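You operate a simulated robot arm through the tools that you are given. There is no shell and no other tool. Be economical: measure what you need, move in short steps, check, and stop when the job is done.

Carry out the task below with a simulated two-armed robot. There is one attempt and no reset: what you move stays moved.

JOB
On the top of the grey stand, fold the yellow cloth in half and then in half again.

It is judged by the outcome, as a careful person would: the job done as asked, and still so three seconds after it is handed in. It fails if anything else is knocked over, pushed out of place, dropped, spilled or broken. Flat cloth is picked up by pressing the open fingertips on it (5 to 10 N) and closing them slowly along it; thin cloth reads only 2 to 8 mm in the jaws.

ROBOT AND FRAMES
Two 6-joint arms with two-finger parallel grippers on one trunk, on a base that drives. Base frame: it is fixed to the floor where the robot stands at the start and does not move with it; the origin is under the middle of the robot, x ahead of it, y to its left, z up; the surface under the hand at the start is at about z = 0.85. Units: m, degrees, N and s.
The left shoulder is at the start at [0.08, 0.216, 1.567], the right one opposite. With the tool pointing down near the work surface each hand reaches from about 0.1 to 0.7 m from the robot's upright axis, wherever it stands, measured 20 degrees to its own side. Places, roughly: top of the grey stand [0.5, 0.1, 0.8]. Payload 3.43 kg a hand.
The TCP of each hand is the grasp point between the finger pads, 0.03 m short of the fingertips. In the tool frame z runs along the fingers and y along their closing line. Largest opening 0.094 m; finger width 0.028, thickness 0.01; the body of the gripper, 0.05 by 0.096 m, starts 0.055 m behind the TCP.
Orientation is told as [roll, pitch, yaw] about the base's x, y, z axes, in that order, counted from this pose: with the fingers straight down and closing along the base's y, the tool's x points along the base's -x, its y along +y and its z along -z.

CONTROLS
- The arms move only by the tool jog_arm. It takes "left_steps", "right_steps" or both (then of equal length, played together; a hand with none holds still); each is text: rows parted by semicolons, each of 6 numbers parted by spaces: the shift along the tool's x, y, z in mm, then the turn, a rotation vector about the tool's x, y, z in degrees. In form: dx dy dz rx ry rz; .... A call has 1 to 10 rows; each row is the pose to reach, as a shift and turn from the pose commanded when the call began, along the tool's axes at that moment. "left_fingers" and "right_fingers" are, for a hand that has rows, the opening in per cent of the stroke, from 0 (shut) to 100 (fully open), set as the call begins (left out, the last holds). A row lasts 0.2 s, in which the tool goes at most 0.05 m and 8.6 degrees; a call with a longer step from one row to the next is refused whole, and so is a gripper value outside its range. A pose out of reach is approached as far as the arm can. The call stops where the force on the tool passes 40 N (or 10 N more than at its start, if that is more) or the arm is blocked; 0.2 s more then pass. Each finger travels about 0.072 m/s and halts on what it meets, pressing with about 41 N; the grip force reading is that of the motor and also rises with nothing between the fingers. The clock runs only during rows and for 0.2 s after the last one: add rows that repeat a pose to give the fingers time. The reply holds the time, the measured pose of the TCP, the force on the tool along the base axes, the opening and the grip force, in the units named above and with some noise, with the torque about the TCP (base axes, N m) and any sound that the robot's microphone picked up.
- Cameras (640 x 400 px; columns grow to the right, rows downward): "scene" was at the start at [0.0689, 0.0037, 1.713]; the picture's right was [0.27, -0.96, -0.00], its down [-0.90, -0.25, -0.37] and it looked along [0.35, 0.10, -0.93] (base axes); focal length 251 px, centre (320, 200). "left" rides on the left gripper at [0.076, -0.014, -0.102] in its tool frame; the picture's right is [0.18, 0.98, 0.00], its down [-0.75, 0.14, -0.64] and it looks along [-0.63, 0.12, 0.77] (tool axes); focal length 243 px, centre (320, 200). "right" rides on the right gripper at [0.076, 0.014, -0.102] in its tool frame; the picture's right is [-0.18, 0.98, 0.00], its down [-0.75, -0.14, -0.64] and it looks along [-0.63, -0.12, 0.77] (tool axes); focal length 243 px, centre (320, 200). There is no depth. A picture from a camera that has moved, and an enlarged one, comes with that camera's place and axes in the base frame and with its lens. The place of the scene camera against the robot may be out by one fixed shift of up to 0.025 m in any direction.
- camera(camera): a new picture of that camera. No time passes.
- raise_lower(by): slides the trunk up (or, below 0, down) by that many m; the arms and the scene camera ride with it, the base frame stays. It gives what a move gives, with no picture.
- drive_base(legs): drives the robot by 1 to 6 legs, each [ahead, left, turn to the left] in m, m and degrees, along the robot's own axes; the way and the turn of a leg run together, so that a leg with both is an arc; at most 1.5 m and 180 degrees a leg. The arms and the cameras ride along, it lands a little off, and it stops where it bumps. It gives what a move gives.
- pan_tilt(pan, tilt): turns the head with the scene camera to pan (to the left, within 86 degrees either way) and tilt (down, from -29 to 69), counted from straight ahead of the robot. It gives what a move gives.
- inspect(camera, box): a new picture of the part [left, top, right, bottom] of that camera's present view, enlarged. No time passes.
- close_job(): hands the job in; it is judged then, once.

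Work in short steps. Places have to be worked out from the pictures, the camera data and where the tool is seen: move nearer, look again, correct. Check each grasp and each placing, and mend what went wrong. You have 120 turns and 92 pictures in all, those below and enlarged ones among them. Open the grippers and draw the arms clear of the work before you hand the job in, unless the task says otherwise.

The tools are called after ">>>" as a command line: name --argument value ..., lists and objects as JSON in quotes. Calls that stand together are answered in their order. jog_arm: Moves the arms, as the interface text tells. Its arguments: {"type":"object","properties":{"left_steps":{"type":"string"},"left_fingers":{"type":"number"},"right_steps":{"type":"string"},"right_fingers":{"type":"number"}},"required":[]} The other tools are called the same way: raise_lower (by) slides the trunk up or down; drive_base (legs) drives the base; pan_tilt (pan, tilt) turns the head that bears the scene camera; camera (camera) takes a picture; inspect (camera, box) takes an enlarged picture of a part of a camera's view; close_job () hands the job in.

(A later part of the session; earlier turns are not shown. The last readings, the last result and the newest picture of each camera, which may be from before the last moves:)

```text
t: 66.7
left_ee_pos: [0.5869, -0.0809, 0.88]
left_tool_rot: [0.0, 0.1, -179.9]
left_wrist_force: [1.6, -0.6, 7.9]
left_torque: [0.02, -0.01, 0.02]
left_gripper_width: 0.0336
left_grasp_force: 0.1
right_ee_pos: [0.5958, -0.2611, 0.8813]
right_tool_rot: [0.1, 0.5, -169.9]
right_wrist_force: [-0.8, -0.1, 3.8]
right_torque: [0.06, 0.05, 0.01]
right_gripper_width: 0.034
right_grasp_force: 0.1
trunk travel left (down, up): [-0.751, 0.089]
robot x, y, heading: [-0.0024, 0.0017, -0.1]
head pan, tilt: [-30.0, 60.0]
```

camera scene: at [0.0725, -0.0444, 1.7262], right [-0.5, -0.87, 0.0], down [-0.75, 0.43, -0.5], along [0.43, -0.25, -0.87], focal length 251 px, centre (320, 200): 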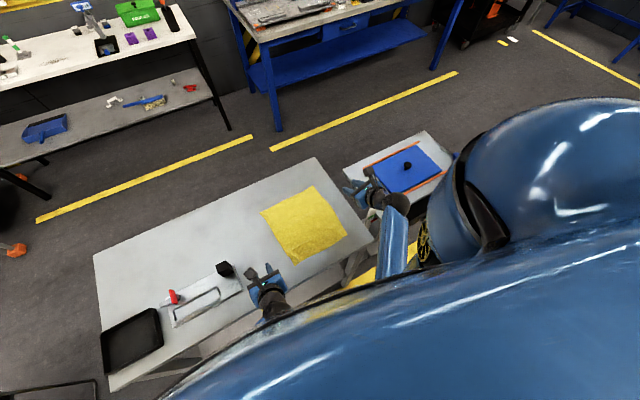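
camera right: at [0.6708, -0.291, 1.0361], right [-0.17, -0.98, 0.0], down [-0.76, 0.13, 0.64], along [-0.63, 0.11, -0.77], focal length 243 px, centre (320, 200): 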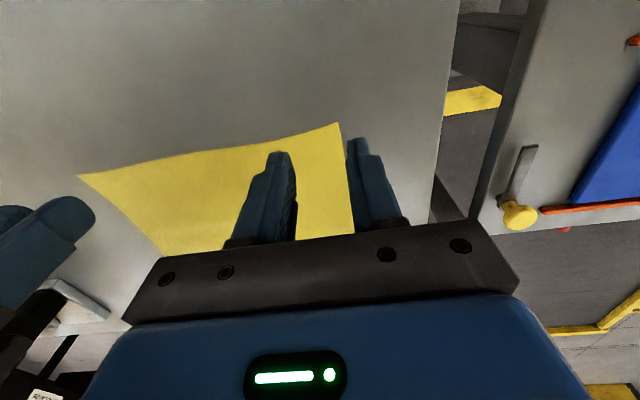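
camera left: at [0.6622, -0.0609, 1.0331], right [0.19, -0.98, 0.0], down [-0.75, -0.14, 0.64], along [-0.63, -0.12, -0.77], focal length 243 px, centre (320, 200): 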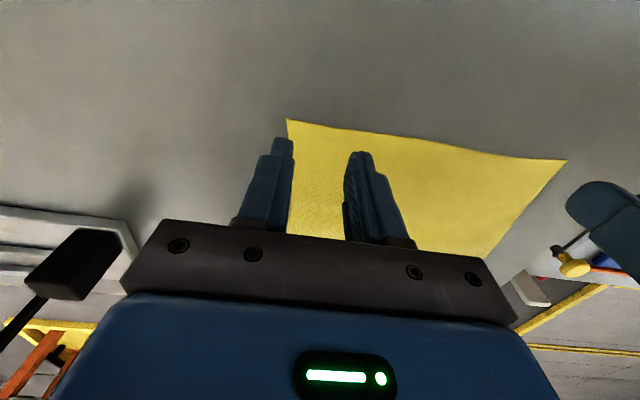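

Now I'll add 0.4 mm on the right and close slowly in stages.

>>> jog_arm --left_steps "0 0 -0.2 0 0 0; 0 0 -0.2 0 0 0" --right_steps "0 0 0.4 0 0 0; 0 0 0.4 0 0 0" --left_fingers 28 --right_fingers 28

>>> jog_arm --left_steps "0 0 0 0 0 0; 0 0 0 0 0 0" --right_steps "0 0 0 0 0 0; 0 0 0 0 0 0" --left_fingers 20 --right_fingers 20

>>> jog_arm --left_steps "0 0 -0.2 0 0 0; 0 0 -0.2 0 0 0" --right_steps "0 0 0 0 0 0; 0 0 0 0 0 0" --left_fingers 12 --right_fingers 12

>>> jog_arm --left_steps "0 0 0 0 0 0; 0 0 0 0 0 0" --right_steps "0 0 0 0 0 0; 0 0 0 0 0 0" --left_fingers 6 --right_fingers 6

>>> jog_arm --left_steps "0 0 0 0 0 0; 0 0 0 0 0 0; 0 0 0 0 0 0" --right_steps "0 0 0 0 0 0; 0 0 0 0 0 0; 0 0 0 0 0 0" --left_fingers 0 --right_fingers 0

>>> camera --camera "left"

>>> camera --camera "right"

```text
t: 67.3
left_ee_pos: [0.585, -0.0786, 0.8806]
left_tool_rot: [0.0, 0.0, -180.0]
left_wrist_force: [0.3, -0.3, 6.2]
left_torque: [-0.01, -0.05, 0.01]
left_gripper_width: 0.0259
left_grasp_force: 0.0
right_ee_pos: [0.5955, -0.2609, 0.8808]
right_tool_rot: [0.1, 0.6, -170.1]
right_wrist_force: [0.8, 0.3, 7.7]
right_torque: [0.03, 0.08, 0.0]
right_gripper_width: 0.026
right_grasp_force: 0.1
trunk travel left (down, up): [-0.751, 0.089]
robot x, y, heading: [-0.0028, -0.0014, -0.0]
head pan, tilt: [-30.0, 60.0]
```

```text
t: 67.9
left_ee_pos: [0.585, -0.0797, 0.8796]
left_tool_rot: [-0.1, 0.1, -179.9]
left_wrist_force: [0.6, -1.3, 4.7]
left_torque: [0.01, 0.01, 0.0]
left_gripper_width: 0.0184
left_grasp_force: 0.0
right_ee_pos: [0.594, -0.2597, 0.8813]
right_tool_rot: [0.1, 0.7, -170.0]
right_wrist_force: [1.4, 0.3, 10.9]
right_torque: [0.07, 0.07, -0.02]
right_gripper_width: 0.0185
right_grasp_force: 0.0
trunk travel left (down, up): [-0.751, 0.089]
robot x, y, heading: [0.0011, 0.0027, 0.1]
head pan, tilt: [-30.0, 60.0]
```

```text
t: 68.5
left_ee_pos: [0.5858, -0.0795, 0.8808]
left_tool_rot: [0.1, 0.1, -179.9]
left_wrist_force: [-0.3, -1.6, 1.7]
left_torque: [-0.05, 0.01, 0.01]
left_gripper_width: 0.0123
left_grasp_force: 1.2
right_ee_pos: [0.5954, -0.2606, 0.8807]
right_tool_rot: [0.1, 0.5, -169.9]
right_wrist_force: [-0.8, 3.0, 13.3]
right_torque: [0.1, 0.16, -0.06]
right_gripper_width: 0.0113
right_grasp_force: 0.2
trunk travel left (down, up): [-0.751, 0.089]
robot x, y, heading: [0.0, -0.003, -0.0]
head pan, tilt: [-30.0, 60.0]
```

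```text
t: 69.1
left_ee_pos: [0.5855, -0.0796, 0.882]
left_tool_rot: [-0.1, 0.0, -179.8]
left_wrist_force: [0.5, -2.6, 3.9]
left_torque: [-0.17, 0.03, 0.09]
left_gripper_width: 0.006
left_grasp_force: 5.0
right_ee_pos: [0.5948, -0.2608, 0.8811]
right_tool_rot: [0.2, 0.4, -170.0]
right_wrist_force: [-0.2, 3.0, 14.7]
right_torque: [0.11, 0.18, -0.03]
right_gripper_width: 0.0061
right_grasp_force: 0.5
trunk travel left (down, up): [-0.751, 0.089]
robot x, y, heading: [0.0008, 0.0035, 0.0]
head pan, tilt: [-30.0, 60.0]
```

```text
t: 69.9
left_ee_pos: [0.5852, -0.0817, 0.8825]
left_tool_rot: [0.0, 0.3, -179.9]
left_wrist_force: [0.1, -11.1, 14.7]
left_torque: [-0.35, 0.13, 0.15]
left_gripper_width: 0.0016
left_grasp_force: 36.6
right_ee_pos: [0.5937, -0.2611, 0.8806]
right_tool_rot: [0.1, 0.5, -170.0]
right_wrist_force: [1.6, 9.8, 9.6]
right_torque: [0.27, 0.04, -0.1]
right_gripper_width: 0.0016
right_grasp_force: 36.4
trunk travel left (down, up): [-0.751, 0.089]
robot x, y, heading: [-0.0007, -0.0034, 0.2]
head pan, tilt: [-30.0, 60.0]
```

```text
36 pictures are left
camera left: at [0.6606, -0.0658, 0.9853], right [0.19, -0.98, 0.0], down [-0.76, -0.14, 0.64], along [-0.63, -0.12, -0.77], focal length 243 px, centre (320, 200)
```

left: 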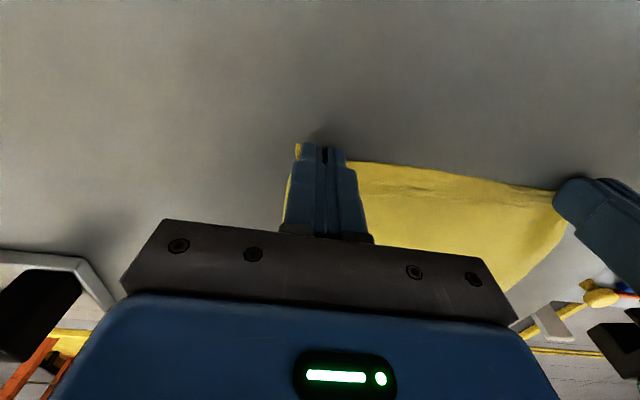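

```text
35 pictures are left
camera right: at [0.6702, -0.2605, 0.9843], right [-0.01, -1.0, 0.0], down [-0.77, 0.01, 0.63], along [-0.63, 0.01, -0.77], focal length 243 px, centre (320, 200)
```

right: 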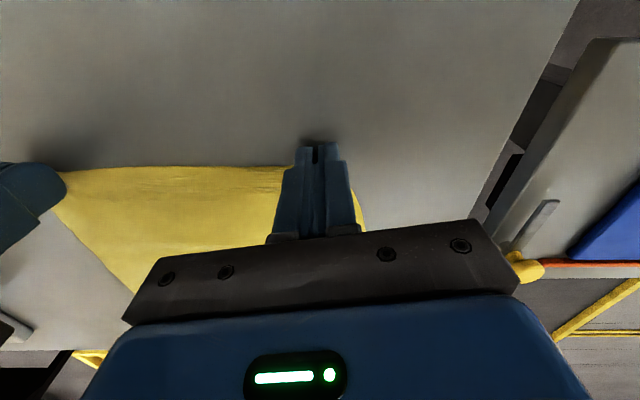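

Both hands read 1.6 mm. I'll lift and start the fold toward the robot, tilting the fingers forward as the edge rises.

>>> jog_arm --left_steps "-6 4 -20 0 0 0; -20.6 4 -45 0 5 0; -40 4 -67 0 12 0; -61 4 -83 0 20 0; -85 4 -94.5 0 28 0; -108 4 -99.6 0 35 0; -128 4 -101 0 35 0; -128 4 -101 0 35 0" --right_steps "-5.2 -5 -20 0 0 0; -19.6 -7.4 -45 -0.9 4.9 0; -38.7 -10.7 -67 -2 11.8 0; -59.4 -14.3 -83 -3.4 19.7 0; -83 -18.4 -94.5 -4.8 27.6 0; -105.7 -22.3 -99.6 -6 34.5 0; -125.5 -26 -101 -6 34.5 0; -125.5 -26 -101 -6 34.5 0"

>>> camera --camera "scene"

>>> camera --camera "left"

```text
t: 71.7
left_ee_pos: [0.4593, -0.0844, 0.9815]
left_tool_rot: [0.0, 35.0, -180.0]
left_wrist_force: [1.0, -1.3, -0.1]
left_torque: [-0.04, 0.03, 0.0]
left_gripper_width: 0.0016
left_grasp_force: 36.7
right_ee_pos: [0.4687, -0.2566, 0.9794]
right_tool_rot: [7.1, 34.8, -167.8]
right_wrist_force: [0.3, 0.4, -0.7]
right_torque: [0.02, -0.01, 0.01]
right_gripper_width: 0.0016
right_grasp_force: 36.2
trunk travel left (down, up): [-0.751, 0.089]
robot x, y, heading: [0.0017, 0.0022, -0.2]
head pan, tilt: [-30.0, 60.0]
```

```text
34 pictures are left
camera scene: at [0.0739, -0.0447, 1.676], right [-0.5, -0.87, 0.0], down [-0.75, 0.43, -0.5], along [0.43, -0.25, -0.87], focal length 251 px, centre (320, 200)
```

scene: 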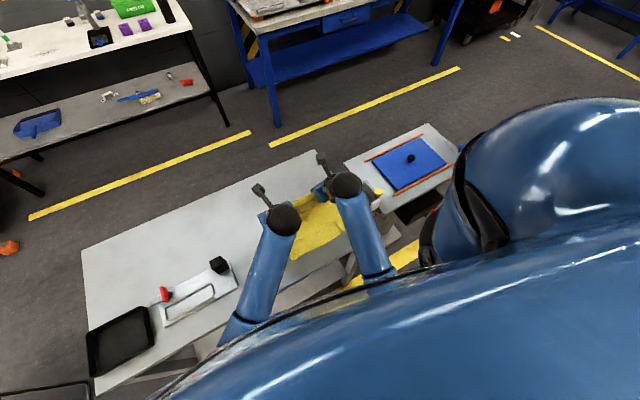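

```text
33 pictures are left
camera left: at [0.4616, -0.0694, 1.108], right [0.15, -0.98, 0.11], down [-0.99, -0.14, 0.09], along [-0.08, -0.12, -0.99], focal length 243 px, centre (320, 200)
```

left: 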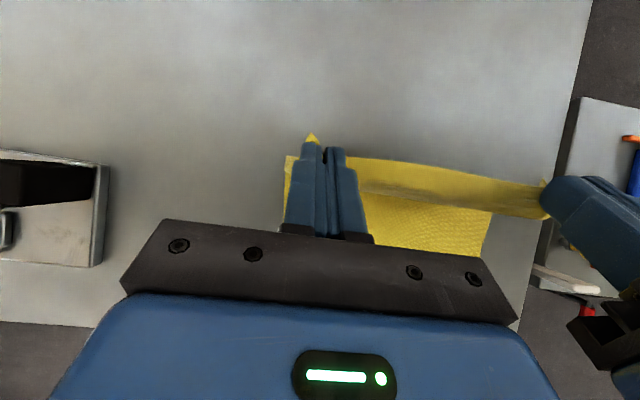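

Both corners are held and the sheet stands well. I'll drive the base back 7 cm, carrying the edge toward the near side.

>>> drive_base --legs '[[-0.07, 0, 0]]'

>>> camera --camera "left"

```text
t: 72.7
left_ee_pos: [0.3975, -0.0837, 0.9767]
left_tool_rot: [0.0, 34.7, -179.8]
left_wrist_force: [1.0, -1.2, -0.3]
left_torque: [0.0, 0.02, 0.02]
left_gripper_width: 0.0015
left_grasp_force: 36.3
right_ee_pos: [0.4079, -0.2556, 0.9777]
right_tool_rot: [6.8, 34.3, -167.9]
right_wrist_force: [0.7, 0.5, -1.1]
right_torque: [0.04, 0.03, 0.0]
right_gripper_width: 0.0016
right_grasp_force: 36.4
trunk travel left (down, up): [-0.751, 0.089]
robot x, y, heading: [-0.0646, 0.0002, 0.0]
head pan, tilt: [-30.0, 60.0]
```

```text
32 pictures are left
camera left: at [0.4014, -0.0691, 1.1046], right [0.15, -0.98, 0.1], down [-0.98, -0.14, 0.1], along [-0.08, -0.12, -0.99], focal length 243 px, centre (320, 200)
```

left: 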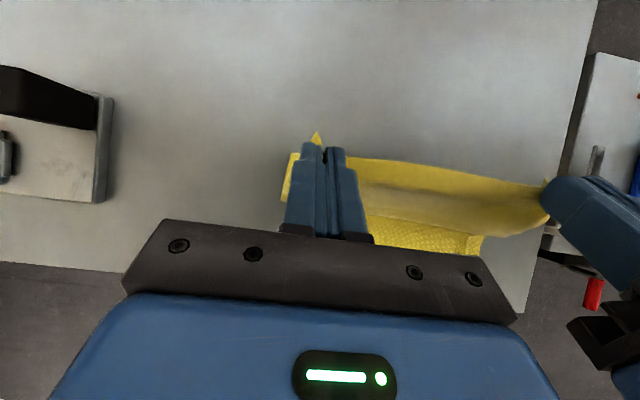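

The sheet leans but leaves the grip at only 35°, so it bulges; the fingers need about 85° of tilt. I'll move the hands forward and up 6 cm and 2 cm, then drive back another 10 cm to make room for that.

>>> jog_arm --left_steps "15 0 4.5 0 0 0; 30 0 9 0 0 0; 45 0 13.5 0 0 0; 60.6 0 18 0 0 0; 60.6 0 18 0 0 0" --right_steps "15 2.6 4.5 0 0 0; 30 5.3 9 0 0 0; 45 7.9 13.5 0 0 0; 59.8 10.6 17.9 0 0 0; 59.8 10.6 17.9 0 0 0"

>>> drive_base --legs '[[-0.08, 0, 0]]'

```text
t: 73.9
left_ee_pos: [0.4525, -0.083, 1.0006]
left_tool_rot: [0.1, 35.0, -179.8]
left_wrist_force: [0.8, -1.7, 0.4]
left_torque: [-0.04, 0.01, 0.01]
left_gripper_width: 0.0017
left_grasp_force: 36.5
right_ee_pos: [0.4607, -0.2559, 1.001]
right_tool_rot: [7.0, 34.9, -167.8]
right_wrist_force: [0.4, 1.4, -1.2]
right_torque: [0.06, -0.03, 0.02]
right_gripper_width: 0.0014
right_grasp_force: 36.5
trunk travel left (down, up): [-0.751, 0.089]
robot x, y, heading: [-0.0678, -0.0027, 0.2]
head pan, tilt: [-30.0, 60.0]
```

```text
t: 75.0
left_ee_pos: [0.3802, -0.0825, 0.9981]
left_tool_rot: [0.0, 34.5, -179.8]
left_wrist_force: [0.7, -1.5, 0.2]
left_torque: [-0.01, 0.06, 0.02]
left_gripper_width: 0.0015
left_grasp_force: 36.2
right_ee_pos: [0.3889, -0.2562, 0.9981]
right_tool_rot: [6.9, 34.5, -167.7]
right_wrist_force: [0.7, 1.4, -1.3]
right_torque: [0.09, 0.07, 0.02]
right_gripper_width: 0.0018
right_grasp_force: 36.7
trunk travel left (down, up): [-0.751, 0.089]
robot x, y, heading: [-0.1425, -0.0005, 0.1]
head pan, tilt: [-30.0, 60.0]
```

Now I'll tilt both hands to about 85° with the tips held near x 0.40, 11 cm up.

>>> jog_arm --left_steps "-4 0 3 0 8 0; -8 0 6 0 16 0; -12 0 9 0 24 0; -16 0 12 0 32 0; -20 0 15 0 40 0; -24 0 18 0 48 0; -25.7 0 19 0 50 0; -25.7 0 19 0 50 0" --right_steps "-4 -0.7 3 -1.4 7.9 0; -8 -1.4 6 -2.8 15.8 0; -12 -2.1 9 -4.2 23.6 0; -16 -2.8 12 -5.6 31.5 0; -20 -3.5 15 -7 39.4 0; -24 -4.2 18 -8.3 47.3 0; -26 -4.6 18.7 -8.7 49.3 0; -26 -4.6 18.7 -8.7 49.3 0"

>>> camera --camera "left"

>>> camera --camera "scene"

```text
t: 76.8
left_ee_pos: [0.3638, -0.0839, 0.9699]
left_tool_rot: [0.0, 85.0, -179.9]
left_wrist_force: [0.4, -0.5, 0.6]
left_torque: [-0.01, 0.01, 0.03]
left_gripper_width: 0.001
left_grasp_force: 36.0
right_ee_pos: [0.3725, -0.2542, 0.9731]
right_tool_rot: [61.2, 78.7, -117.5]
right_wrist_force: [-0.7, 0.6, -0.8]
right_torque: [0.01, 0.04, 0.02]
right_gripper_width: 0.0014
right_grasp_force: 35.9
right hand out of reach, approached as far as the arm can: row 7
trunk travel left (down, up): [-0.751, 0.089]
robot x, y, heading: [-0.1437, 0.0027, 0.1]
head pan, tilt: [-30.0, 60.0]
```

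```text
31 pictures are left
camera left: at [0.2675, -0.0692, 1.0548], right [0.02, -0.98, 0.18], down [-0.7, -0.14, -0.7], along [0.71, -0.12, -0.69], focal length 243 px, centre (320, 200)
```

left: 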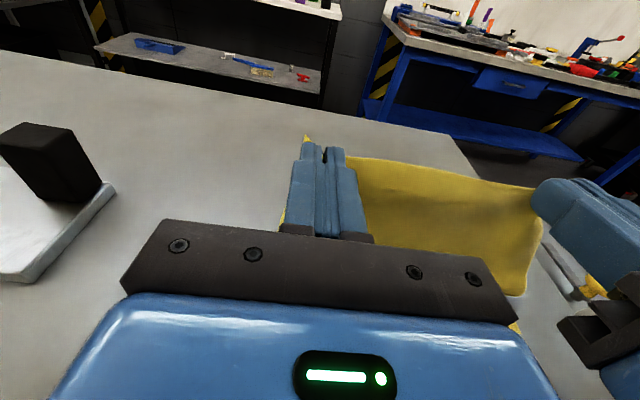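

```text
30 pictures are left
camera scene: at [-0.0724, -0.0445, 1.676], right [-0.5, -0.87, 0.0], down [-0.75, 0.43, -0.5], along [0.43, -0.25, -0.87], focal length 251 px, centre (320, 200)
```

scene: 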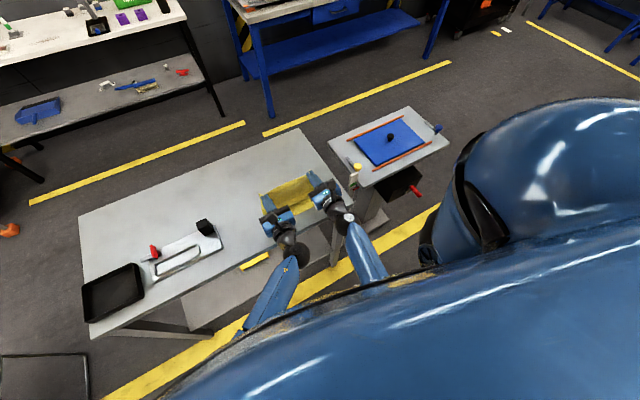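

85° of tilt works and the sheet now hangs straight down from the grips. The rest can be done rigidly with trunk and base: a little down, back 4 cm, then down again.

>>> raise_lower --by -0.015

>>> drive_base --legs '[[-0.042, 0, 0]]'

>>> raise_lower --by -0.03

>>> inspect --camera "scene" --box '[230, 130, 390, 260]'

>>> camera --camera "left"

```text
t: 77.4
left_ee_pos: [0.365, -0.0826, 0.9558]
left_tool_rot: [-0.2, 85.0, -179.9]
left_wrist_force: [0.3, 0.4, -0.1]
left_torque: [0.01, 0.03, 0.0]
left_gripper_width: 0.0014
left_grasp_force: 36.5
right_ee_pos: [0.3738, -0.2536, 0.9578]
right_tool_rot: [61.2, 78.8, -117.5]
right_wrist_force: [-0.5, 0.4, -0.4]
right_torque: [0.0, 0.0, 0.02]
right_gripper_width: 0.0014
right_grasp_force: 36.0
trunk travel left (down, up): [-0.736, 0.104]
robot x, y, heading: [-0.1434, -0.0004, 0.4]
head pan, tilt: [-30.0, 60.0]
```

```text
t: 78.3
left_ee_pos: [0.3299, -0.0836, 0.953]
left_tool_rot: [0.1, 84.6, -179.7]
left_wrist_force: [0.7, -0.6, -0.2]
left_torque: [0.02, 0.0, -0.04]
left_gripper_width: 0.0015
left_grasp_force: 36.1
right_ee_pos: [0.3388, -0.2544, 0.9545]
right_tool_rot: [59.5, 78.5, -119.2]
right_wrist_force: [0.5, -0.1, -0.5]
right_torque: [0.02, -0.03, -0.01]
right_gripper_width: 0.0018
right_grasp_force: 36.2
trunk travel left (down, up): [-0.736, 0.104]
robot x, y, heading: [-0.1872, -0.0027, 0.0]
head pan, tilt: [-30.0, 60.0]
```

```text
t: 79.0
left_ee_pos: [0.324, -0.0827, 0.9265]
left_tool_rot: [0.2, 85.0, -179.7]
left_wrist_force: [0.5, 0.2, 0.4]
left_torque: [0.03, 0.01, -0.01]
left_gripper_width: 0.0012
left_grasp_force: 35.8
right_ee_pos: [0.333, -0.2537, 0.9284]
right_tool_rot: [61.4, 78.8, -117.3]
right_wrist_force: [0.5, 0.4, 0.3]
right_torque: [0.02, 0.02, 0.0]
right_gripper_width: 0.0013
right_grasp_force: 36.4
trunk travel left (down, up): [-0.706, 0.134]
robot x, y, heading: [-0.1859, -0.0021, 0.2]
head pan, tilt: [-30.0, 60.0]
```

```text
3.08 times, centred on (310, 195) of scene
camera zoom: at [-0.1124, -0.0448, 1.631], right [-0.5, -0.87, 0.0], down [-0.75, 0.43, -0.5], along [0.43, -0.25, -0.87], focal length 772 px, centre (351, 215)
```

zoom: 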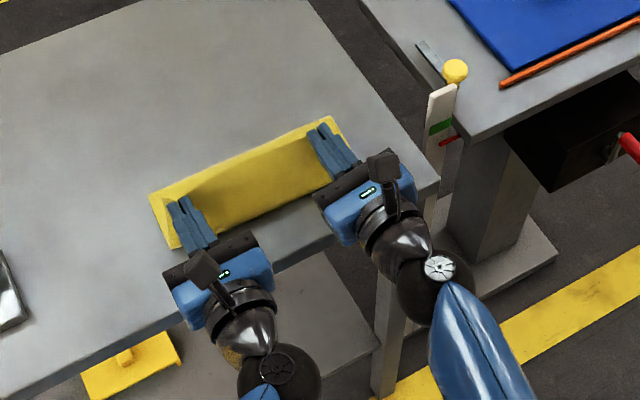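

```text
28 pictures are left
camera left: at [0.2276, -0.0692, 1.01], right [0.02, -0.98, 0.18], down [-0.7, -0.14, -0.69], along [0.71, -0.11, -0.7], focal length 243 px, centre (320, 200)
```

left: 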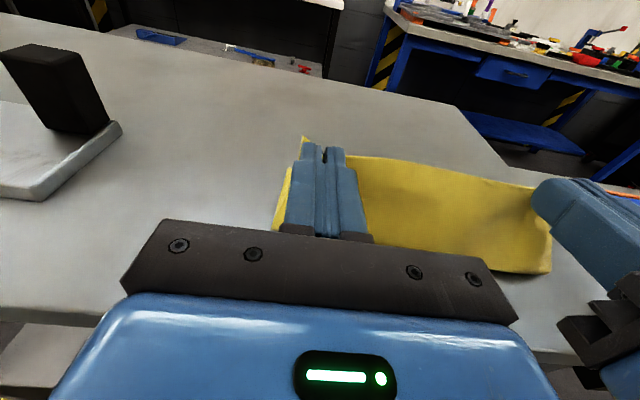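

I now have a clear view: the fold is at x ≈ 0.42 and should be at 0.463. The fold follows the hands, so I'll lower further and drive forward about 4.5 cm to push it back to the middle.

>>> raise_lower --by -0.025

>>> drive_base --legs '[[0.045, 0, 0]]'

>>> inspect --camera "scene" --box '[230, 130, 390, 260]'

>>> camera --camera "left"

```text
t: 79.7
left_ee_pos: [0.3225, -0.0828, 0.9016]
left_tool_rot: [0.1, 84.9, -179.7]
left_wrist_force: [-0.3, -0.1, 0.6]
left_torque: [-0.01, 0.0, -0.02]
left_gripper_width: 0.0013
left_grasp_force: 36.7
right_ee_pos: [0.3325, -0.2537, 0.9031]
right_tool_rot: [61.6, 78.8, -117.1]
right_wrist_force: [0.3, -0.1, 0.0]
right_torque: [0.07, 0.0, 0.05]
right_gripper_width: 0.0014
right_grasp_force: 36.2
trunk travel left (down, up): [-0.681, 0.159]
robot x, y, heading: [-0.1821, 0.0014, 0.0]
head pan, tilt: [-30.0, 60.0]
```

```text
t: 80.6
left_ee_pos: [0.3614, -0.0837, 0.9047]
left_tool_rot: [0.0, 85.4, -179.8]
left_wrist_force: [-0.4, -0.5, 0.7]
left_torque: [-0.01, -0.01, 0.0]
left_gripper_width: 0.0015
left_grasp_force: 36.3
right_ee_pos: [0.3691, -0.2544, 0.9072]
right_tool_rot: [63.1, 78.9, -115.8]
right_wrist_force: [-0.4, 0.5, 0.2]
right_torque: [0.02, 0.04, 0.04]
right_gripper_width: 0.0009
right_grasp_force: 36.7
trunk travel left (down, up): [-0.681, 0.159]
robot x, y, heading: [-0.1432, -0.0003, 0.1]
head pan, tilt: [-30.0, 60.0]
```

```text
3.08 times, centred on (310, 195) of scene
camera zoom: at [-0.0801, -0.0444, 1.6068], right [-0.5, -0.87, 0.0], down [-0.75, 0.43, -0.51], along [0.44, -0.25, -0.86], focal length 772 px, centre (351, 215)
```

zoom: 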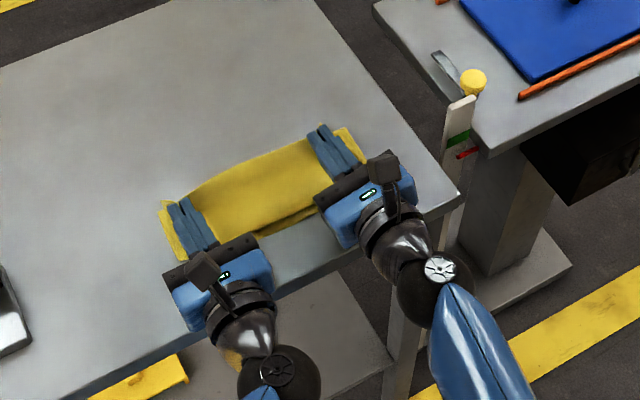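

```text
26 pictures are left
camera left: at [0.2642, -0.069, 0.988], right [0.02, -0.98, 0.18], down [-0.7, -0.14, -0.7], along [0.71, -0.12, -0.69], focal length 243 px, centre (320, 200)
```

left: 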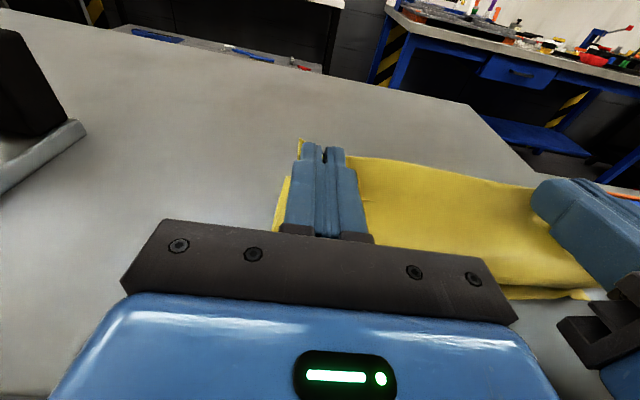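

The fold is still hidden behind the standing edge, at most x 0.435. I'll push forward another 3.5 cm and look.

>>> drive_base --legs '[[0.04, 0, 0]]'

>>> inspect --camera "scene" --box '[230, 130, 390, 260]'

>>> camera --camera "left"

```text
t: 81.5
left_ee_pos: [0.401, -0.0839, 0.9042]
left_tool_rot: [-0.1, 85.3, -179.9]
left_wrist_force: [-0.1, -0.1, -0.7]
left_torque: [-0.04, 0.0, -0.02]
left_gripper_width: 0.0016
left_grasp_force: 36.5
right_ee_pos: [0.4104, -0.2529, 0.9053]
right_tool_rot: [62.5, 78.9, -116.3]
right_wrist_force: [0.4, -0.5, 0.6]
right_torque: [0.05, 0.0, 0.03]
right_gripper_width: 0.0015
right_grasp_force: 36.3
trunk travel left (down, up): [-0.681, 0.159]
robot x, y, heading: [-0.1039, 0.0017, 0.4]
head pan, tilt: [-30.0, 60.0]
```

```text
3.08 times, centred on (310, 195) of scene
camera zoom: at [-0.0387, -0.0445, 1.6066], right [-0.5, -0.87, 0.0], down [-0.75, 0.43, -0.5], along [0.44, -0.25, -0.86], focal length 772 px, centre (351, 215)
```

zoom: 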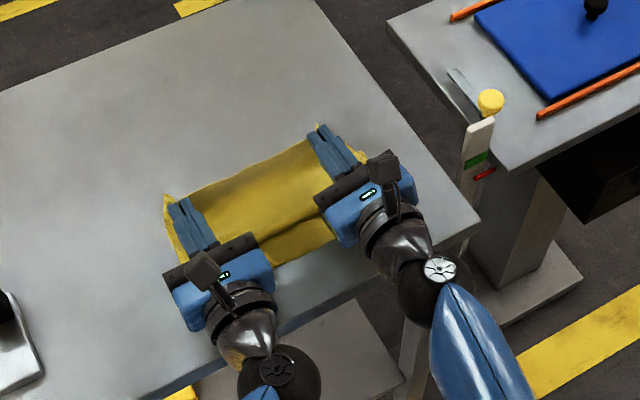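

```text
24 pictures are left
camera left: at [0.3044, -0.0693, 0.9872], right [0.02, -0.98, 0.18], down [-0.7, -0.14, -0.7], along [0.71, -0.12, -0.69], focal length 243 px, centre (320, 200)
```

left: 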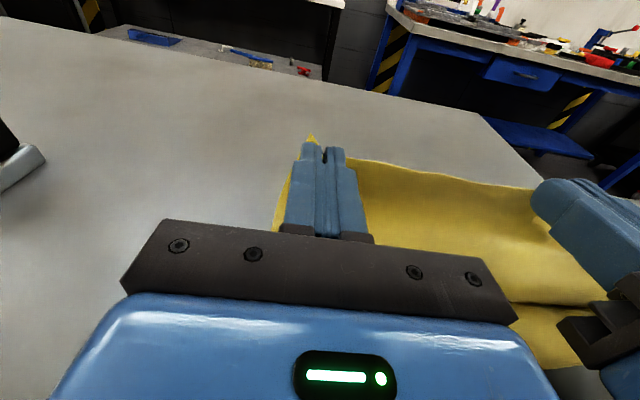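

At this height the edge leans the wrong way. The geometry favours ending low and directly over the near edge, so I'll drive back 9 cm and then lower to about 2.5 cm.

>>> drive_base --legs '[[-0.1, 0, 0]]'

>>> raise_lower --by -0.026

>>> inspect --camera "scene" --box '[230, 130, 390, 260]'

>>> camera --camera "left"

```text
t: 82.7
left_ee_pos: [0.3079, -0.0849, 0.9005]
left_tool_rot: [-0.1, 84.9, -179.9]
left_wrist_force: [-0.3, 0.3, -0.1]
left_torque: [0.0, -0.01, 0.0]
left_gripper_width: 0.0015
left_grasp_force: 36.4
right_ee_pos: [0.3166, -0.2545, 0.9025]
right_tool_rot: [60.8, 78.7, -118.0]
right_wrist_force: [0.1, -0.1, -0.3]
right_torque: [-0.01, 0.0, 0.02]
right_gripper_width: 0.0016
right_grasp_force: 37.0
trunk travel left (down, up): [-0.681, 0.159]
robot x, y, heading: [-0.2032, -0.0022, 0.3]
head pan, tilt: [-30.0, 60.0]
```

```text
t: 83.4
left_ee_pos: [0.3056, -0.0837, 0.8753]
left_tool_rot: [0.0, 85.2, -179.8]
left_wrist_force: [-0.2, -0.3, 0.5]
left_torque: [0.02, 0.03, 0.04]
left_gripper_width: 0.0019
left_grasp_force: 36.6
right_ee_pos: [0.315, -0.2537, 0.8777]
right_tool_rot: [61.6, 78.8, -117.1]
right_wrist_force: [-0.8, -0.7, -0.3]
right_torque: [0.03, 0.02, 0.05]
right_gripper_width: 0.0015
right_grasp_force: 36.4
trunk travel left (down, up): [-0.655, 0.185]
robot x, y, heading: [-0.2006, -0.0012, 0.1]
head pan, tilt: [-30.0, 60.0]
```

```text
3.08 times, centred on (310, 195) of scene
camera zoom: at [-0.1321, -0.0446, 1.5802], right [-0.5, -0.87, 0.0], down [-0.75, 0.43, -0.5], along [0.43, -0.25, -0.87], focal length 772 px, centre (351, 215)
```

zoom: 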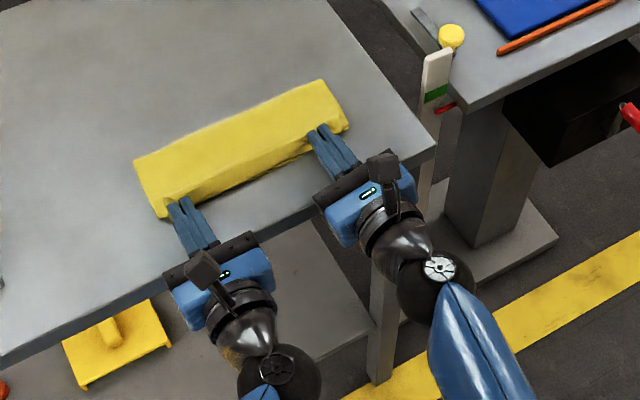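

```text
22 pictures are left
camera left: at [0.2088, -0.0694, 0.9597], right [0.02, -0.98, 0.18], down [-0.7, -0.14, -0.7], along [0.71, -0.12, -0.69], focal length 243 px, centre (320, 200)
```

left: 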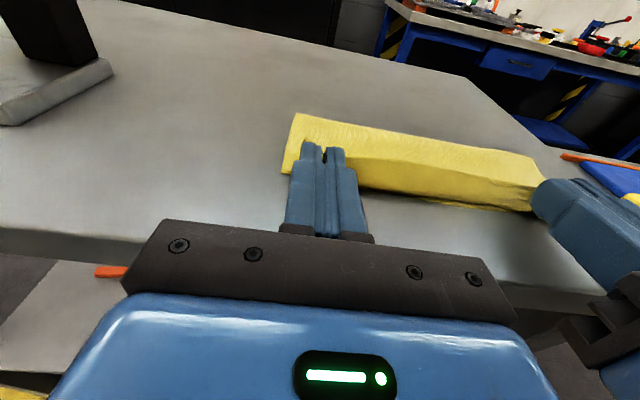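

The cloth is now a flattened tube, with the fold at about 0.42–0.43 and the edge standing at 0.335. I'll push forward 3 cm at this low height so the tube rolls toward the correct fold line.

>>> drive_base --legs '[[0.035, 0, 0]]'

>>> inspect --camera "scene" --box '[230, 130, 390, 260]'

```text
t: 84.3
left_ee_pos: [0.336, -0.0858, 0.875]
left_tool_rot: [0.3, 85.1, -179.7]
left_wrist_force: [0.3, 0.1, 0.5]
left_torque: [-0.02, 0.04, -0.01]
left_gripper_width: 0.0015
left_grasp_force: 36.8
right_ee_pos: [0.3398, -0.2543, 0.8773]
right_tool_rot: [60.9, 78.8, -117.9]
right_wrist_force: [-7.3, -2.1, 4.9]
right_torque: [0.06, 0.45, -0.17]
right_gripper_width: 0.0014
right_grasp_force: 36.5
trunk travel left (down, up): [-0.655, 0.185]
robot x, y, heading: [-0.1696, 0.0031, -0.1]
head pan, tilt: [-30.0, 60.0]
stopped in leg 1: the force on the tool passed its limit at 147 N (the readings are from after the stop); the commanded pose is now the measured one
```

```text
3.08 times, centred on (310, 195) of scene
camera zoom: at [-0.1019, -0.0447, 1.5801], right [-0.5, -0.87, 0.0], down [-0.75, 0.43, -0.5], along [0.43, -0.25, -0.87], focal length 772 px, centre (351, 215)
```

zoom: 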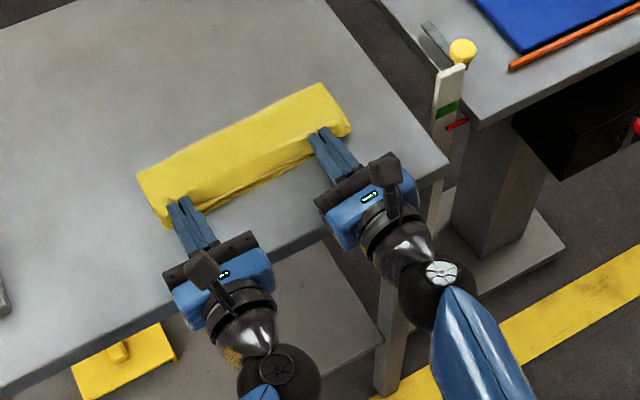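

The right gripper's body touched the stand's front edge and the drive stopped. I'll raise 1.2 cm to clear it and check that the stand didn't shift.

>>> raise_lower --by 0.012

>>> camera --camera "scene"

>>> camera --camera "right"

```text
t: 84.9
left_ee_pos: [0.3364, -0.084, 0.8875]
left_tool_rot: [0.1, 85.0, -179.7]
left_wrist_force: [-0.2, -0.5, -0.5]
left_torque: [0.01, 0.01, -0.01]
left_gripper_width: 0.0013
left_grasp_force: 36.2
right_ee_pos: [0.3403, -0.2524, 0.8897]
right_tool_rot: [61.2, 78.8, -117.6]
right_wrist_force: [-4.0, 0.6, 3.7]
right_torque: [-0.04, 0.43, 0.01]
right_gripper_width: 0.0017
right_grasp_force: 36.6
trunk travel left (down, up): [-0.667, 0.173]
robot x, y, heading: [-0.1729, -0.0022, 0.2]
head pan, tilt: [-30.0, 60.0]
```

```text
20 pictures are left
camera scene: at [-0.1011, -0.0445, 1.5922], right [-0.5, -0.87, 0.0], down [-0.75, 0.43, -0.5], along [0.43, -0.25, -0.87], focal length 251 px, centre (320, 200)
```

scene: 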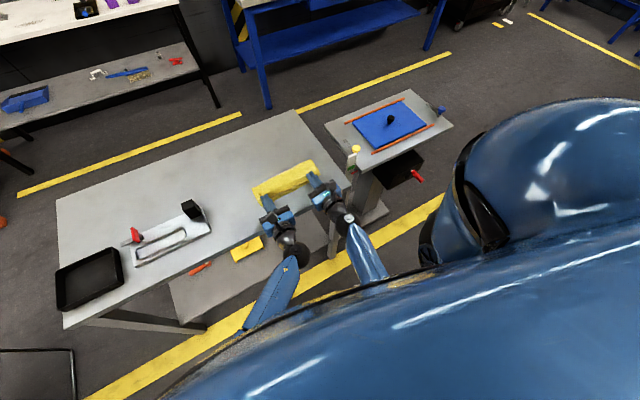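

```text
19 pictures are left
camera right: at [0.2452, -0.2553, 0.9765], right [0.01, -1.0, -0.01], down [-0.71, 0.0, -0.7], along [0.7, 0.02, -0.71], focal length 243 px, centre (320, 200)
```

right: 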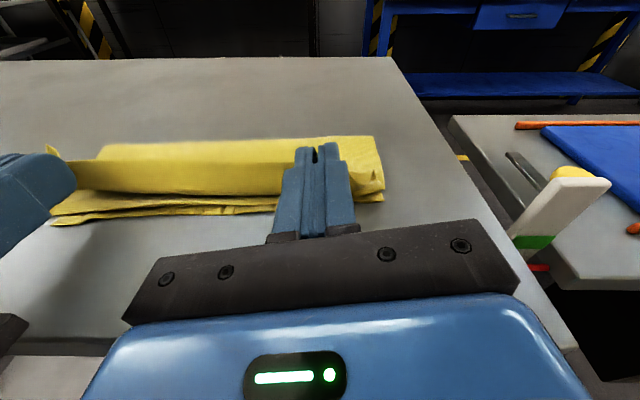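

The stand and the other items are in place. The right wrist ball is what meets the stand edge, so I'll back off 1.5 cm, reduce the tilt to 65° about the fingertips to lift the wrists, then push forward again.

>>> drive_base --legs '[[-0.02, 0, 0]]'

>>> jog_arm --left_steps "3 0 0.2 0 -6 0; 6 0 0.7 0 -12 0; 9 0 1.4 0 -18 0; 10.3 0 1.8 0 -20 0" --right_steps "3 0.5 0.2 1 -5.9 0; 6 1 0.7 2.1 -11.8 0; 9 1.5 1.4 3.1 -17.7 0; 10.1 1.8 1.8 3.5 -19.7 0"

>>> drive_base --legs '[[0.045, 0, 0]]'

>>> camera --camera "right"

```text
t: 85.7
left_ee_pos: [0.3205, -0.0841, 0.8846]
left_tool_rot: [0.0, 84.7, -179.9]
left_wrist_force: [1.0, -0.3, -0.7]
left_torque: [-0.02, -0.03, 0.01]
left_gripper_width: 0.0013
left_grasp_force: 36.1
right_ee_pos: [0.3255, -0.2552, 0.8859]
right_tool_rot: [59.5, 78.7, -119.1]
right_wrist_force: [0.8, 0.6, 0.2]
right_torque: [0.01, -0.02, -0.02]
right_gripper_width: 0.0012
right_grasp_force: 35.8
trunk travel left (down, up): [-0.667, 0.173]
robot x, y, heading: [-0.1884, -0.0005, 0.3]
head pan, tilt: [-30.0, 60.0]
```

```text
t: 86.7
left_ee_pos: [0.3193, -0.0839, 0.8974]
left_tool_rot: [0.0, 64.9, -179.8]
left_wrist_force: [-0.2, 0.1, 1.2]
left_torque: [-0.01, -0.02, 0.01]
left_gripper_width: 0.0012
left_grasp_force: 36.1
right_ee_pos: [0.3239, -0.2531, 0.8999]
right_tool_rot: [19.6, 62.8, -157.3]
right_wrist_force: [0.8, 0.3, -0.7]
right_torque: [0.0, -0.03, 0.03]
right_gripper_width: 0.0014
right_grasp_force: 36.7
right hand out of reach, approached as far as the arm can: row 2
trunk travel left (down, up): [-0.667, 0.173]
robot x, y, heading: [-0.1907, 0.0018, 0.1]
head pan, tilt: [-30.0, 60.0]
```

```text
t: 87.6
left_ee_pos: [0.3578, -0.0838, 0.9]
left_tool_rot: [-0.1, 65.4, -179.9]
left_wrist_force: [-0.3, 0.8, 0.7]
left_torque: [0.0, -0.01, 0.0]
left_gripper_width: 0.0013
left_grasp_force: 36.2
right_ee_pos: [0.3624, -0.2538, 0.9036]
right_tool_rot: [19.9, 63.1, -156.9]
right_wrist_force: [-0.9, 0.2, 0.5]
right_torque: [0.03, 0.02, 0.0]
right_gripper_width: 0.0016
right_grasp_force: 36.1
trunk travel left (down, up): [-0.667, 0.173]
robot x, y, heading: [-0.1476, 0.0007, -0.0]
head pan, tilt: [-30.0, 60.0]
```

```text
18 pictures are left
camera right: at [0.3014, -0.2552, 1.0157], right [0.01, -1.0, -0.01], down [-0.91, 0.0, -0.42], along [0.42, 0.02, -0.91], focal length 243 px, centre (320, 200)
```

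right: 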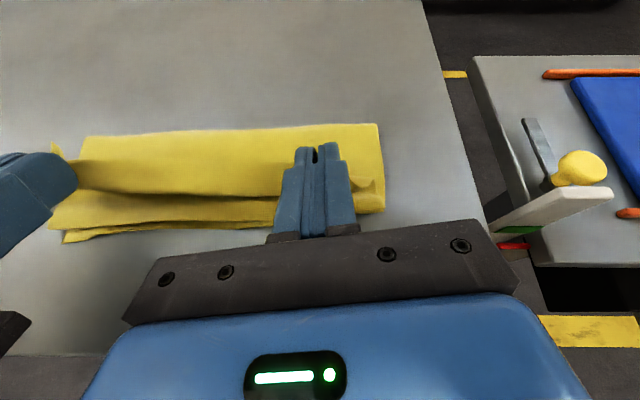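

The sheet still leans the wrong way because I let it go slack. I'll redo the last part taut: lift the edge to about x 0.475, 13 cm up at 85° so the fold line sits right under it, and look.

>>> jog_arm --left_steps "18 0 7 0 3.5 0; 37 0 14.5 0 7 0; 56 0 22 0 10 0; 75 0 29 0 13.5 0; 94 0 36 0 17 0; 112 0 43.7 0 20 0; 112 0 43.7 0 20 0; 112 0 43.7 0 20 0" --right_steps "18 3.2 7.8 -0.6 3.4 0; 36 6.4 15.6 -1.2 6.9 0; 54 9.6 23.4 -1.7 9.8 0; 72 12.8 31.2 -2.4 13.3 0; 90 16 39 -3 16.7 0; 108.5 19.2 46.8 -3.5 19.7 0; 108.5 19.2 46.8 -3.5 19.7 0; 108.5 19.2 46.8 -3.5 19.7 0"

>>> camera --camera "right"

```text
t: 89.4
left_ee_pos: [0.4496, -0.0848, 0.98]
left_tool_rot: [-0.1, 85.0, -179.8]
left_wrist_force: [-0.5, 0.5, 0.3]
left_torque: [0.01, -0.02, 0.01]
left_gripper_width: 0.0014
left_grasp_force: 35.9
right_ee_pos: [0.4567, -0.2517, 0.9786]
right_tool_rot: [60.7, 78.8, -118.0]
right_wrist_force: [-0.1, 0.4, 0.5]
right_torque: [0.04, 0.02, -0.01]
right_gripper_width: 0.0015
right_grasp_force: 36.3
trunk travel left (down, up): [-0.667, 0.173]
robot x, y, heading: [-0.1462, -0.0017, -0.0]
head pan, tilt: [-30.0, 60.0]
```

```text
17 pictures are left
camera right: at [0.3614, -0.2551, 1.0652], right [0.01, -1.0, -0.01], down [-0.71, 0.0, -0.7], along [0.7, 0.02, -0.71], focal length 243 px, centre (320, 200)
```

right: 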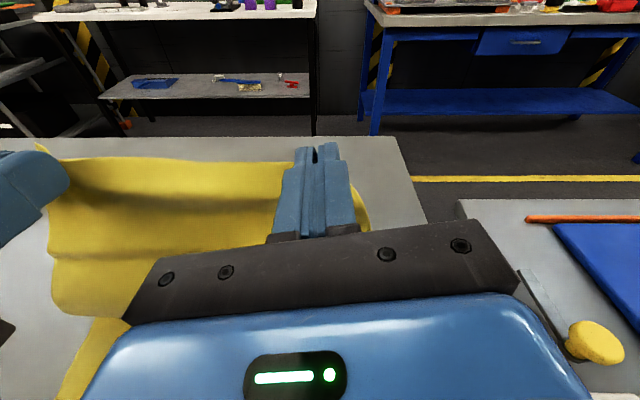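

The sheet hangs nicely with the fold near 0.46–0.47. Now a taut arc: drive back 5 cm, then the arms follow the circle down to just over the near edge.

>>> drive_base --legs '[[-0.052, 0, 0]]'

>>> jog_arm --left_steps "-6 0 0.5 0 0 0; -13.3 0 -13.9 0 0 0; -23.5 0 -28 0 0 0; -35.7 0 -41 0 0 0; -49.7 0 -51.9 0 0 0; -64.5 0 -60.6 0 0 0; -78.1 0 -66.4 0 0 0; -91.5 0 -71.3 0 0 0; -100 0 -73 0 0 0; -104 0 -73.5 0 0 0" --right_steps "-5.9 -1 0.6 0 0 0; -13.3 -2.3 -13.7 0 0 0; -23.7 -4.2 -27.6 0 0 0; -35.9 -6.3 -40.4 0 0 0; -49.9 -8.8 -51 0 0 0; -64.6 -11.4 -59.5 0 0 0; -78.1 -13.8 -65.1 0 0 0; -91.4 -16.1 -69.7 0 0 0; -100 -17.7 -71.2 0 0 0; -103 -18.2 -71.6 0 0 0"

>>> camera --camera "right"

```text
t: 90.4
left_ee_pos: [0.4066, -0.0844, 0.9751]
left_tool_rot: [-0.1, 84.6, -180.0]
left_wrist_force: [0.6, 0.1, -0.7]
left_torque: [0.02, -0.05, 0.02]
left_gripper_width: 0.0013
left_grasp_force: 36.4
right_ee_pos: [0.4115, -0.2535, 0.9754]
right_tool_rot: [58.8, 78.6, -119.8]
right_wrist_force: [1.0, -0.1, -0.4]
right_torque: [-0.02, -0.02, 0.01]
right_gripper_width: 0.0014
right_grasp_force: 36.5
trunk travel left (down, up): [-0.667, 0.173]
robot x, y, heading: [-0.1996, -0.0008, -0.3]
head pan, tilt: [-30.0, 60.0]
```

```text
t: 92.6
left_ee_pos: [0.3185, -0.085, 0.8826]
left_tool_rot: [-0.1, 84.9, -179.9]
left_wrist_force: [-0.8, 0.7, 0.9]
left_torque: [0.01, 0.0, -0.01]
left_gripper_width: 0.0014
left_grasp_force: 36.2
right_ee_pos: [0.3257, -0.2541, 0.8807]
right_tool_rot: [60.6, 78.8, -118.2]
right_wrist_force: [0.2, 0.1, 0.1]
right_torque: [0.01, -0.02, 0.02]
right_gripper_width: 0.0014
right_grasp_force: 36.4
trunk travel left (down, up): [-0.667, 0.173]
robot x, y, heading: [-0.1986, -0.0005, 0.1]
head pan, tilt: [-30.0, 60.0]
```

```text
16 pictures are left
camera right: at [0.2302, -0.2559, 0.9675], right [0.01, -1.0, -0.01], down [-0.71, 0.0, -0.7], along [0.7, 0.02, -0.71], focal length 243 px, centre (320, 200)
```

right: 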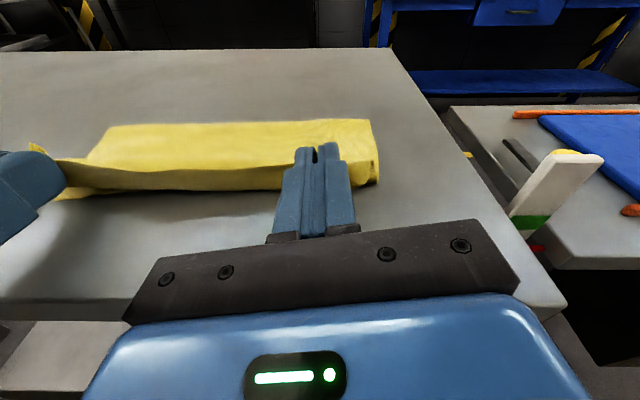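

The cloth holds a springy tube about 4 cm tall. I'll set the edge down leaning toward me just past the near edge and release both hands, drawing straight back; then I can pin the edge with one hand and stroke the slack flat with the other.

>>> jog_arm --left_steps "-4 0 -7 0 0 0; -11 0 -14 0 0 0; -11 0 -14 0 0 0" --right_steps "-4 -0.7 -7 0 0 0; -11 -2 -14 0 0 0; -11 -2 -14 0 0 0"

>>> jog_arm --left_steps "0 0 0 0 0 0; 0 0 0 0 0 0; 0 0 0 0 0 0" --right_steps "0 0 0 0 0 0; 0 0 0 0 0 0; 0 0 0 0 0 0" --left_fingers 40 --right_fingers 40

>>> drive_base --legs '[[-0.07, 0, 0]]'

>>> camera --camera "right"

```text
t: 93.4
left_ee_pos: [0.3026, -0.0841, 0.8713]
left_tool_rot: [0.4, 85.0, -179.5]
left_wrist_force: [1.0, -1.3, 0.3]
left_torque: [0.03, 0.04, -0.03]
left_gripper_width: 0.0014
left_grasp_force: 36.6
right_ee_pos: [0.3101, -0.2531, 0.8713]
right_tool_rot: [61.0, 78.8, -117.8]
right_wrist_force: [-0.9, 0.6, 2.2]
right_torque: [0.02, -0.04, 0.04]
right_gripper_width: 0.0013
right_grasp_force: 36.5
trunk travel left (down, up): [-0.667, 0.173]
robot x, y, heading: [-0.1974, 0.0034, -0.2]
head pan, tilt: [-30.0, 60.0]
```

```text
t: 94.2
left_ee_pos: [0.3032, -0.0834, 0.8727]
left_tool_rot: [0.0, 85.0, -180.0]
left_wrist_force: [-1.1, 0.0, -0.6]
left_torque: [0.01, 0.0, 0.02]
left_gripper_width: 0.0376
left_grasp_force: 0.0
right_ee_pos: [0.3097, -0.2539, 0.8705]
right_tool_rot: [60.6, 78.8, -118.1]
right_wrist_force: [-0.2, -0.5, -0.1]
right_torque: [0.0, -0.02, -0.02]
right_gripper_width: 0.0376
right_grasp_force: 0.1
trunk travel left (down, up): [-0.667, 0.173]
robot x, y, heading: [-0.1994, 0.0024, 0.2]
head pan, tilt: [-30.0, 60.0]
```

```text
t: 95.2
left_ee_pos: [0.2381, -0.0835, 0.8694]
left_tool_rot: [0.1, 84.7, -179.7]
left_wrist_force: [1.7, 0.2, -0.2]
left_torque: [0.0, -0.03, -0.01]
left_gripper_width: 0.0377
left_grasp_force: 0.1
right_ee_pos: [0.2459, -0.2532, 0.868]
right_tool_rot: [59.3, 78.6, -119.3]
right_wrist_force: [-0.2, 0.3, 0.2]
right_torque: [-0.01, 0.02, -0.01]
right_gripper_width: 0.0376
right_grasp_force: 0.0
trunk travel left (down, up): [-0.667, 0.173]
robot x, y, heading: [-0.272, -0.0038, -0.3]
head pan, tilt: [-30.0, 60.0]
```

```text
15 pictures are left
camera right: at [0.1516, -0.2555, 0.9555], right [0.01, -1.0, -0.01], down [-0.72, 0.0, -0.7], along [0.7, 0.02, -0.72], focal length 243 px, centre (320, 200)
```

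right: 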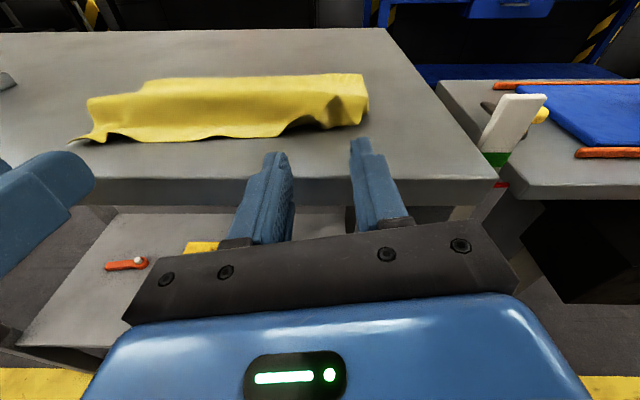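

Released. I'll check the cloth in a scene close-up.

>>> inspect --camera "scene" --box '[270, 90, 390, 190]'

```text
4.00 times, centred on (330, 140) of scene
camera zoom: at [-0.1877, -0.0445, 1.5914], right [-0.5, -0.87, 0.0], down [-0.75, 0.43, -0.49], along [0.43, -0.25, -0.87], focal length 1004 px, centre (280, 440)
```

zoom: 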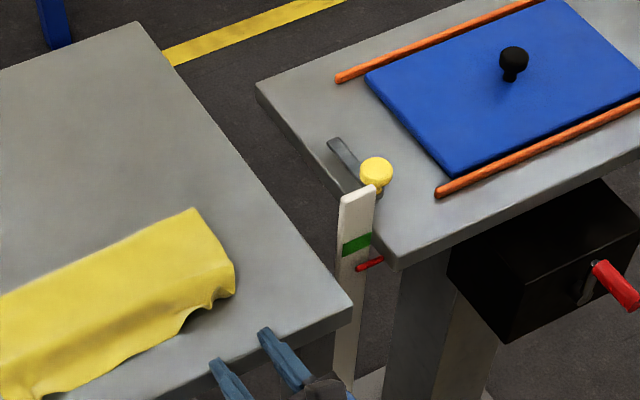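

>>> inspect --camera "scene" --box '[220, 120, 350, 220]'

```text
4.00 times, centred on (285, 170) of scene
camera zoom: at [-0.1877, -0.0445, 1.5914], right [-0.5, -0.87, 0.0], down [-0.75, 0.43, -0.49], along [0.43, -0.25, -0.87], focal length 1004 px, centre (460, 320)
```

zoom: 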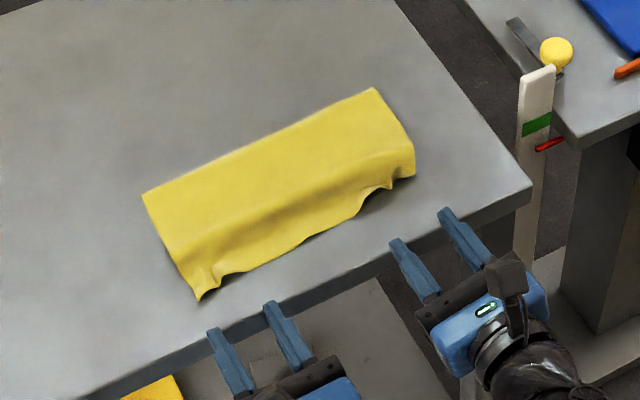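

The first fold looks good: the fold line is at x ≈ 0.45 and the upper edge lies near 0.32–0.335, so it overhangs the lower edge (about 0.35) by 2–3 cm. The sheet is puffed, so I'll stroke it from the near edge toward the fold with open fingertips. First I'll raise, turn the fingers down and drive back in.

>>> raise_lower --by 0.12

>>> jog_arm --left_steps "0 0 0 0 -8 0; 0 0 0 0 -16 0; 0 0 0 0 -24 0; 0 0 0 0 -32 0; 0 0 0 0 -40 0; 0 0 0 0 -48 0; 0 0 0 0 -56 0; 0 10 0 0 -64 0; 0 20 0 0 -72 0; 0 30 0 0 -75 0" --right_steps "0 0 0 1.4 -7.9 0; 0 0 0 2.8 -15.8 0; 0 0 0 4.2 -23.6 0; 0 0 0 5.6 -31.5 0; 0 0 0 7 -39.4 0; 0 0 0 8.3 -47.3 0; 0 0 0 9.7 -55.1 0; 0 -4 0 11.1 -63 0; 0 -8 0 12.5 -70.9 0; 0 -12 0 13 -73.9 0" --left_fingers 100 --right_fingers 100

>>> drive_base --legs '[[0.13, 0, 0]]'

```text
t: 96.7
left_ee_pos: [0.2339, -0.0839, 0.9928]
left_tool_rot: [0.1, 85.0, -179.7]
left_wrist_force: [0.0, 0.5, 0.3]
left_torque: [0.02, -0.01, -0.01]
left_gripper_width: 0.0377
left_grasp_force: 0.0
right_ee_pos: [0.2424, -0.2535, 0.9919]
right_tool_rot: [60.8, 78.8, -117.9]
right_wrist_force: [-0.7, 0.5, -0.5]
right_torque: [0.0, 0.01, -0.01]
right_gripper_width: 0.0375
right_grasp_force: 0.1
trunk travel left (down, up): [-0.787, 0.053]
robot x, y, heading: [-0.267, 0.0002, -0.1]
head pan, tilt: [-30.0, 60.0]
```

```text
t: 98.9
left_ee_pos: [0.2349, -0.115, 0.9926]
left_tool_rot: [0.0, 9.8, -179.8]
left_wrist_force: [0.0, 0.2, -0.6]
left_torque: [0.02, 0.02, 0.02]
left_gripper_width: 0.0938
left_grasp_force: 0.1
right_ee_pos: [0.2429, -0.2424, 0.9889]
right_tool_rot: [1.5, 9.2, -169.1]
right_wrist_force: [0.4, -0.3, -0.5]
right_torque: [-0.04, -0.01, 0.02]
right_gripper_width: 0.094
right_grasp_force: 0.0
trunk travel left (down, up): [-0.787, 0.053]
robot x, y, heading: [-0.2693, 0.0021, -0.1]
head pan, tilt: [-30.0, 60.0]
```

```text
t: 100.2
left_ee_pos: [0.3605, -0.1152, 0.9952]
left_tool_rot: [0.0, 10.2, -179.9]
left_wrist_force: [-0.1, 0.2, -0.6]
left_torque: [0.03, -0.03, 0.02]
left_gripper_width: 0.0944
left_grasp_force: 0.1
right_ee_pos: [0.3671, -0.2436, 0.9913]
right_tool_rot: [1.5, 9.5, -169.1]
right_wrist_force: [0.3, -0.5, 0.7]
right_torque: [0.01, -0.03, 0.0]
right_gripper_width: 0.0941
right_grasp_force: 0.1
trunk travel left (down, up): [-0.787, 0.053]
robot x, y, heading: [-0.1401, -0.0007, -0.0]
head pan, tilt: [-30.0, 60.0]
```

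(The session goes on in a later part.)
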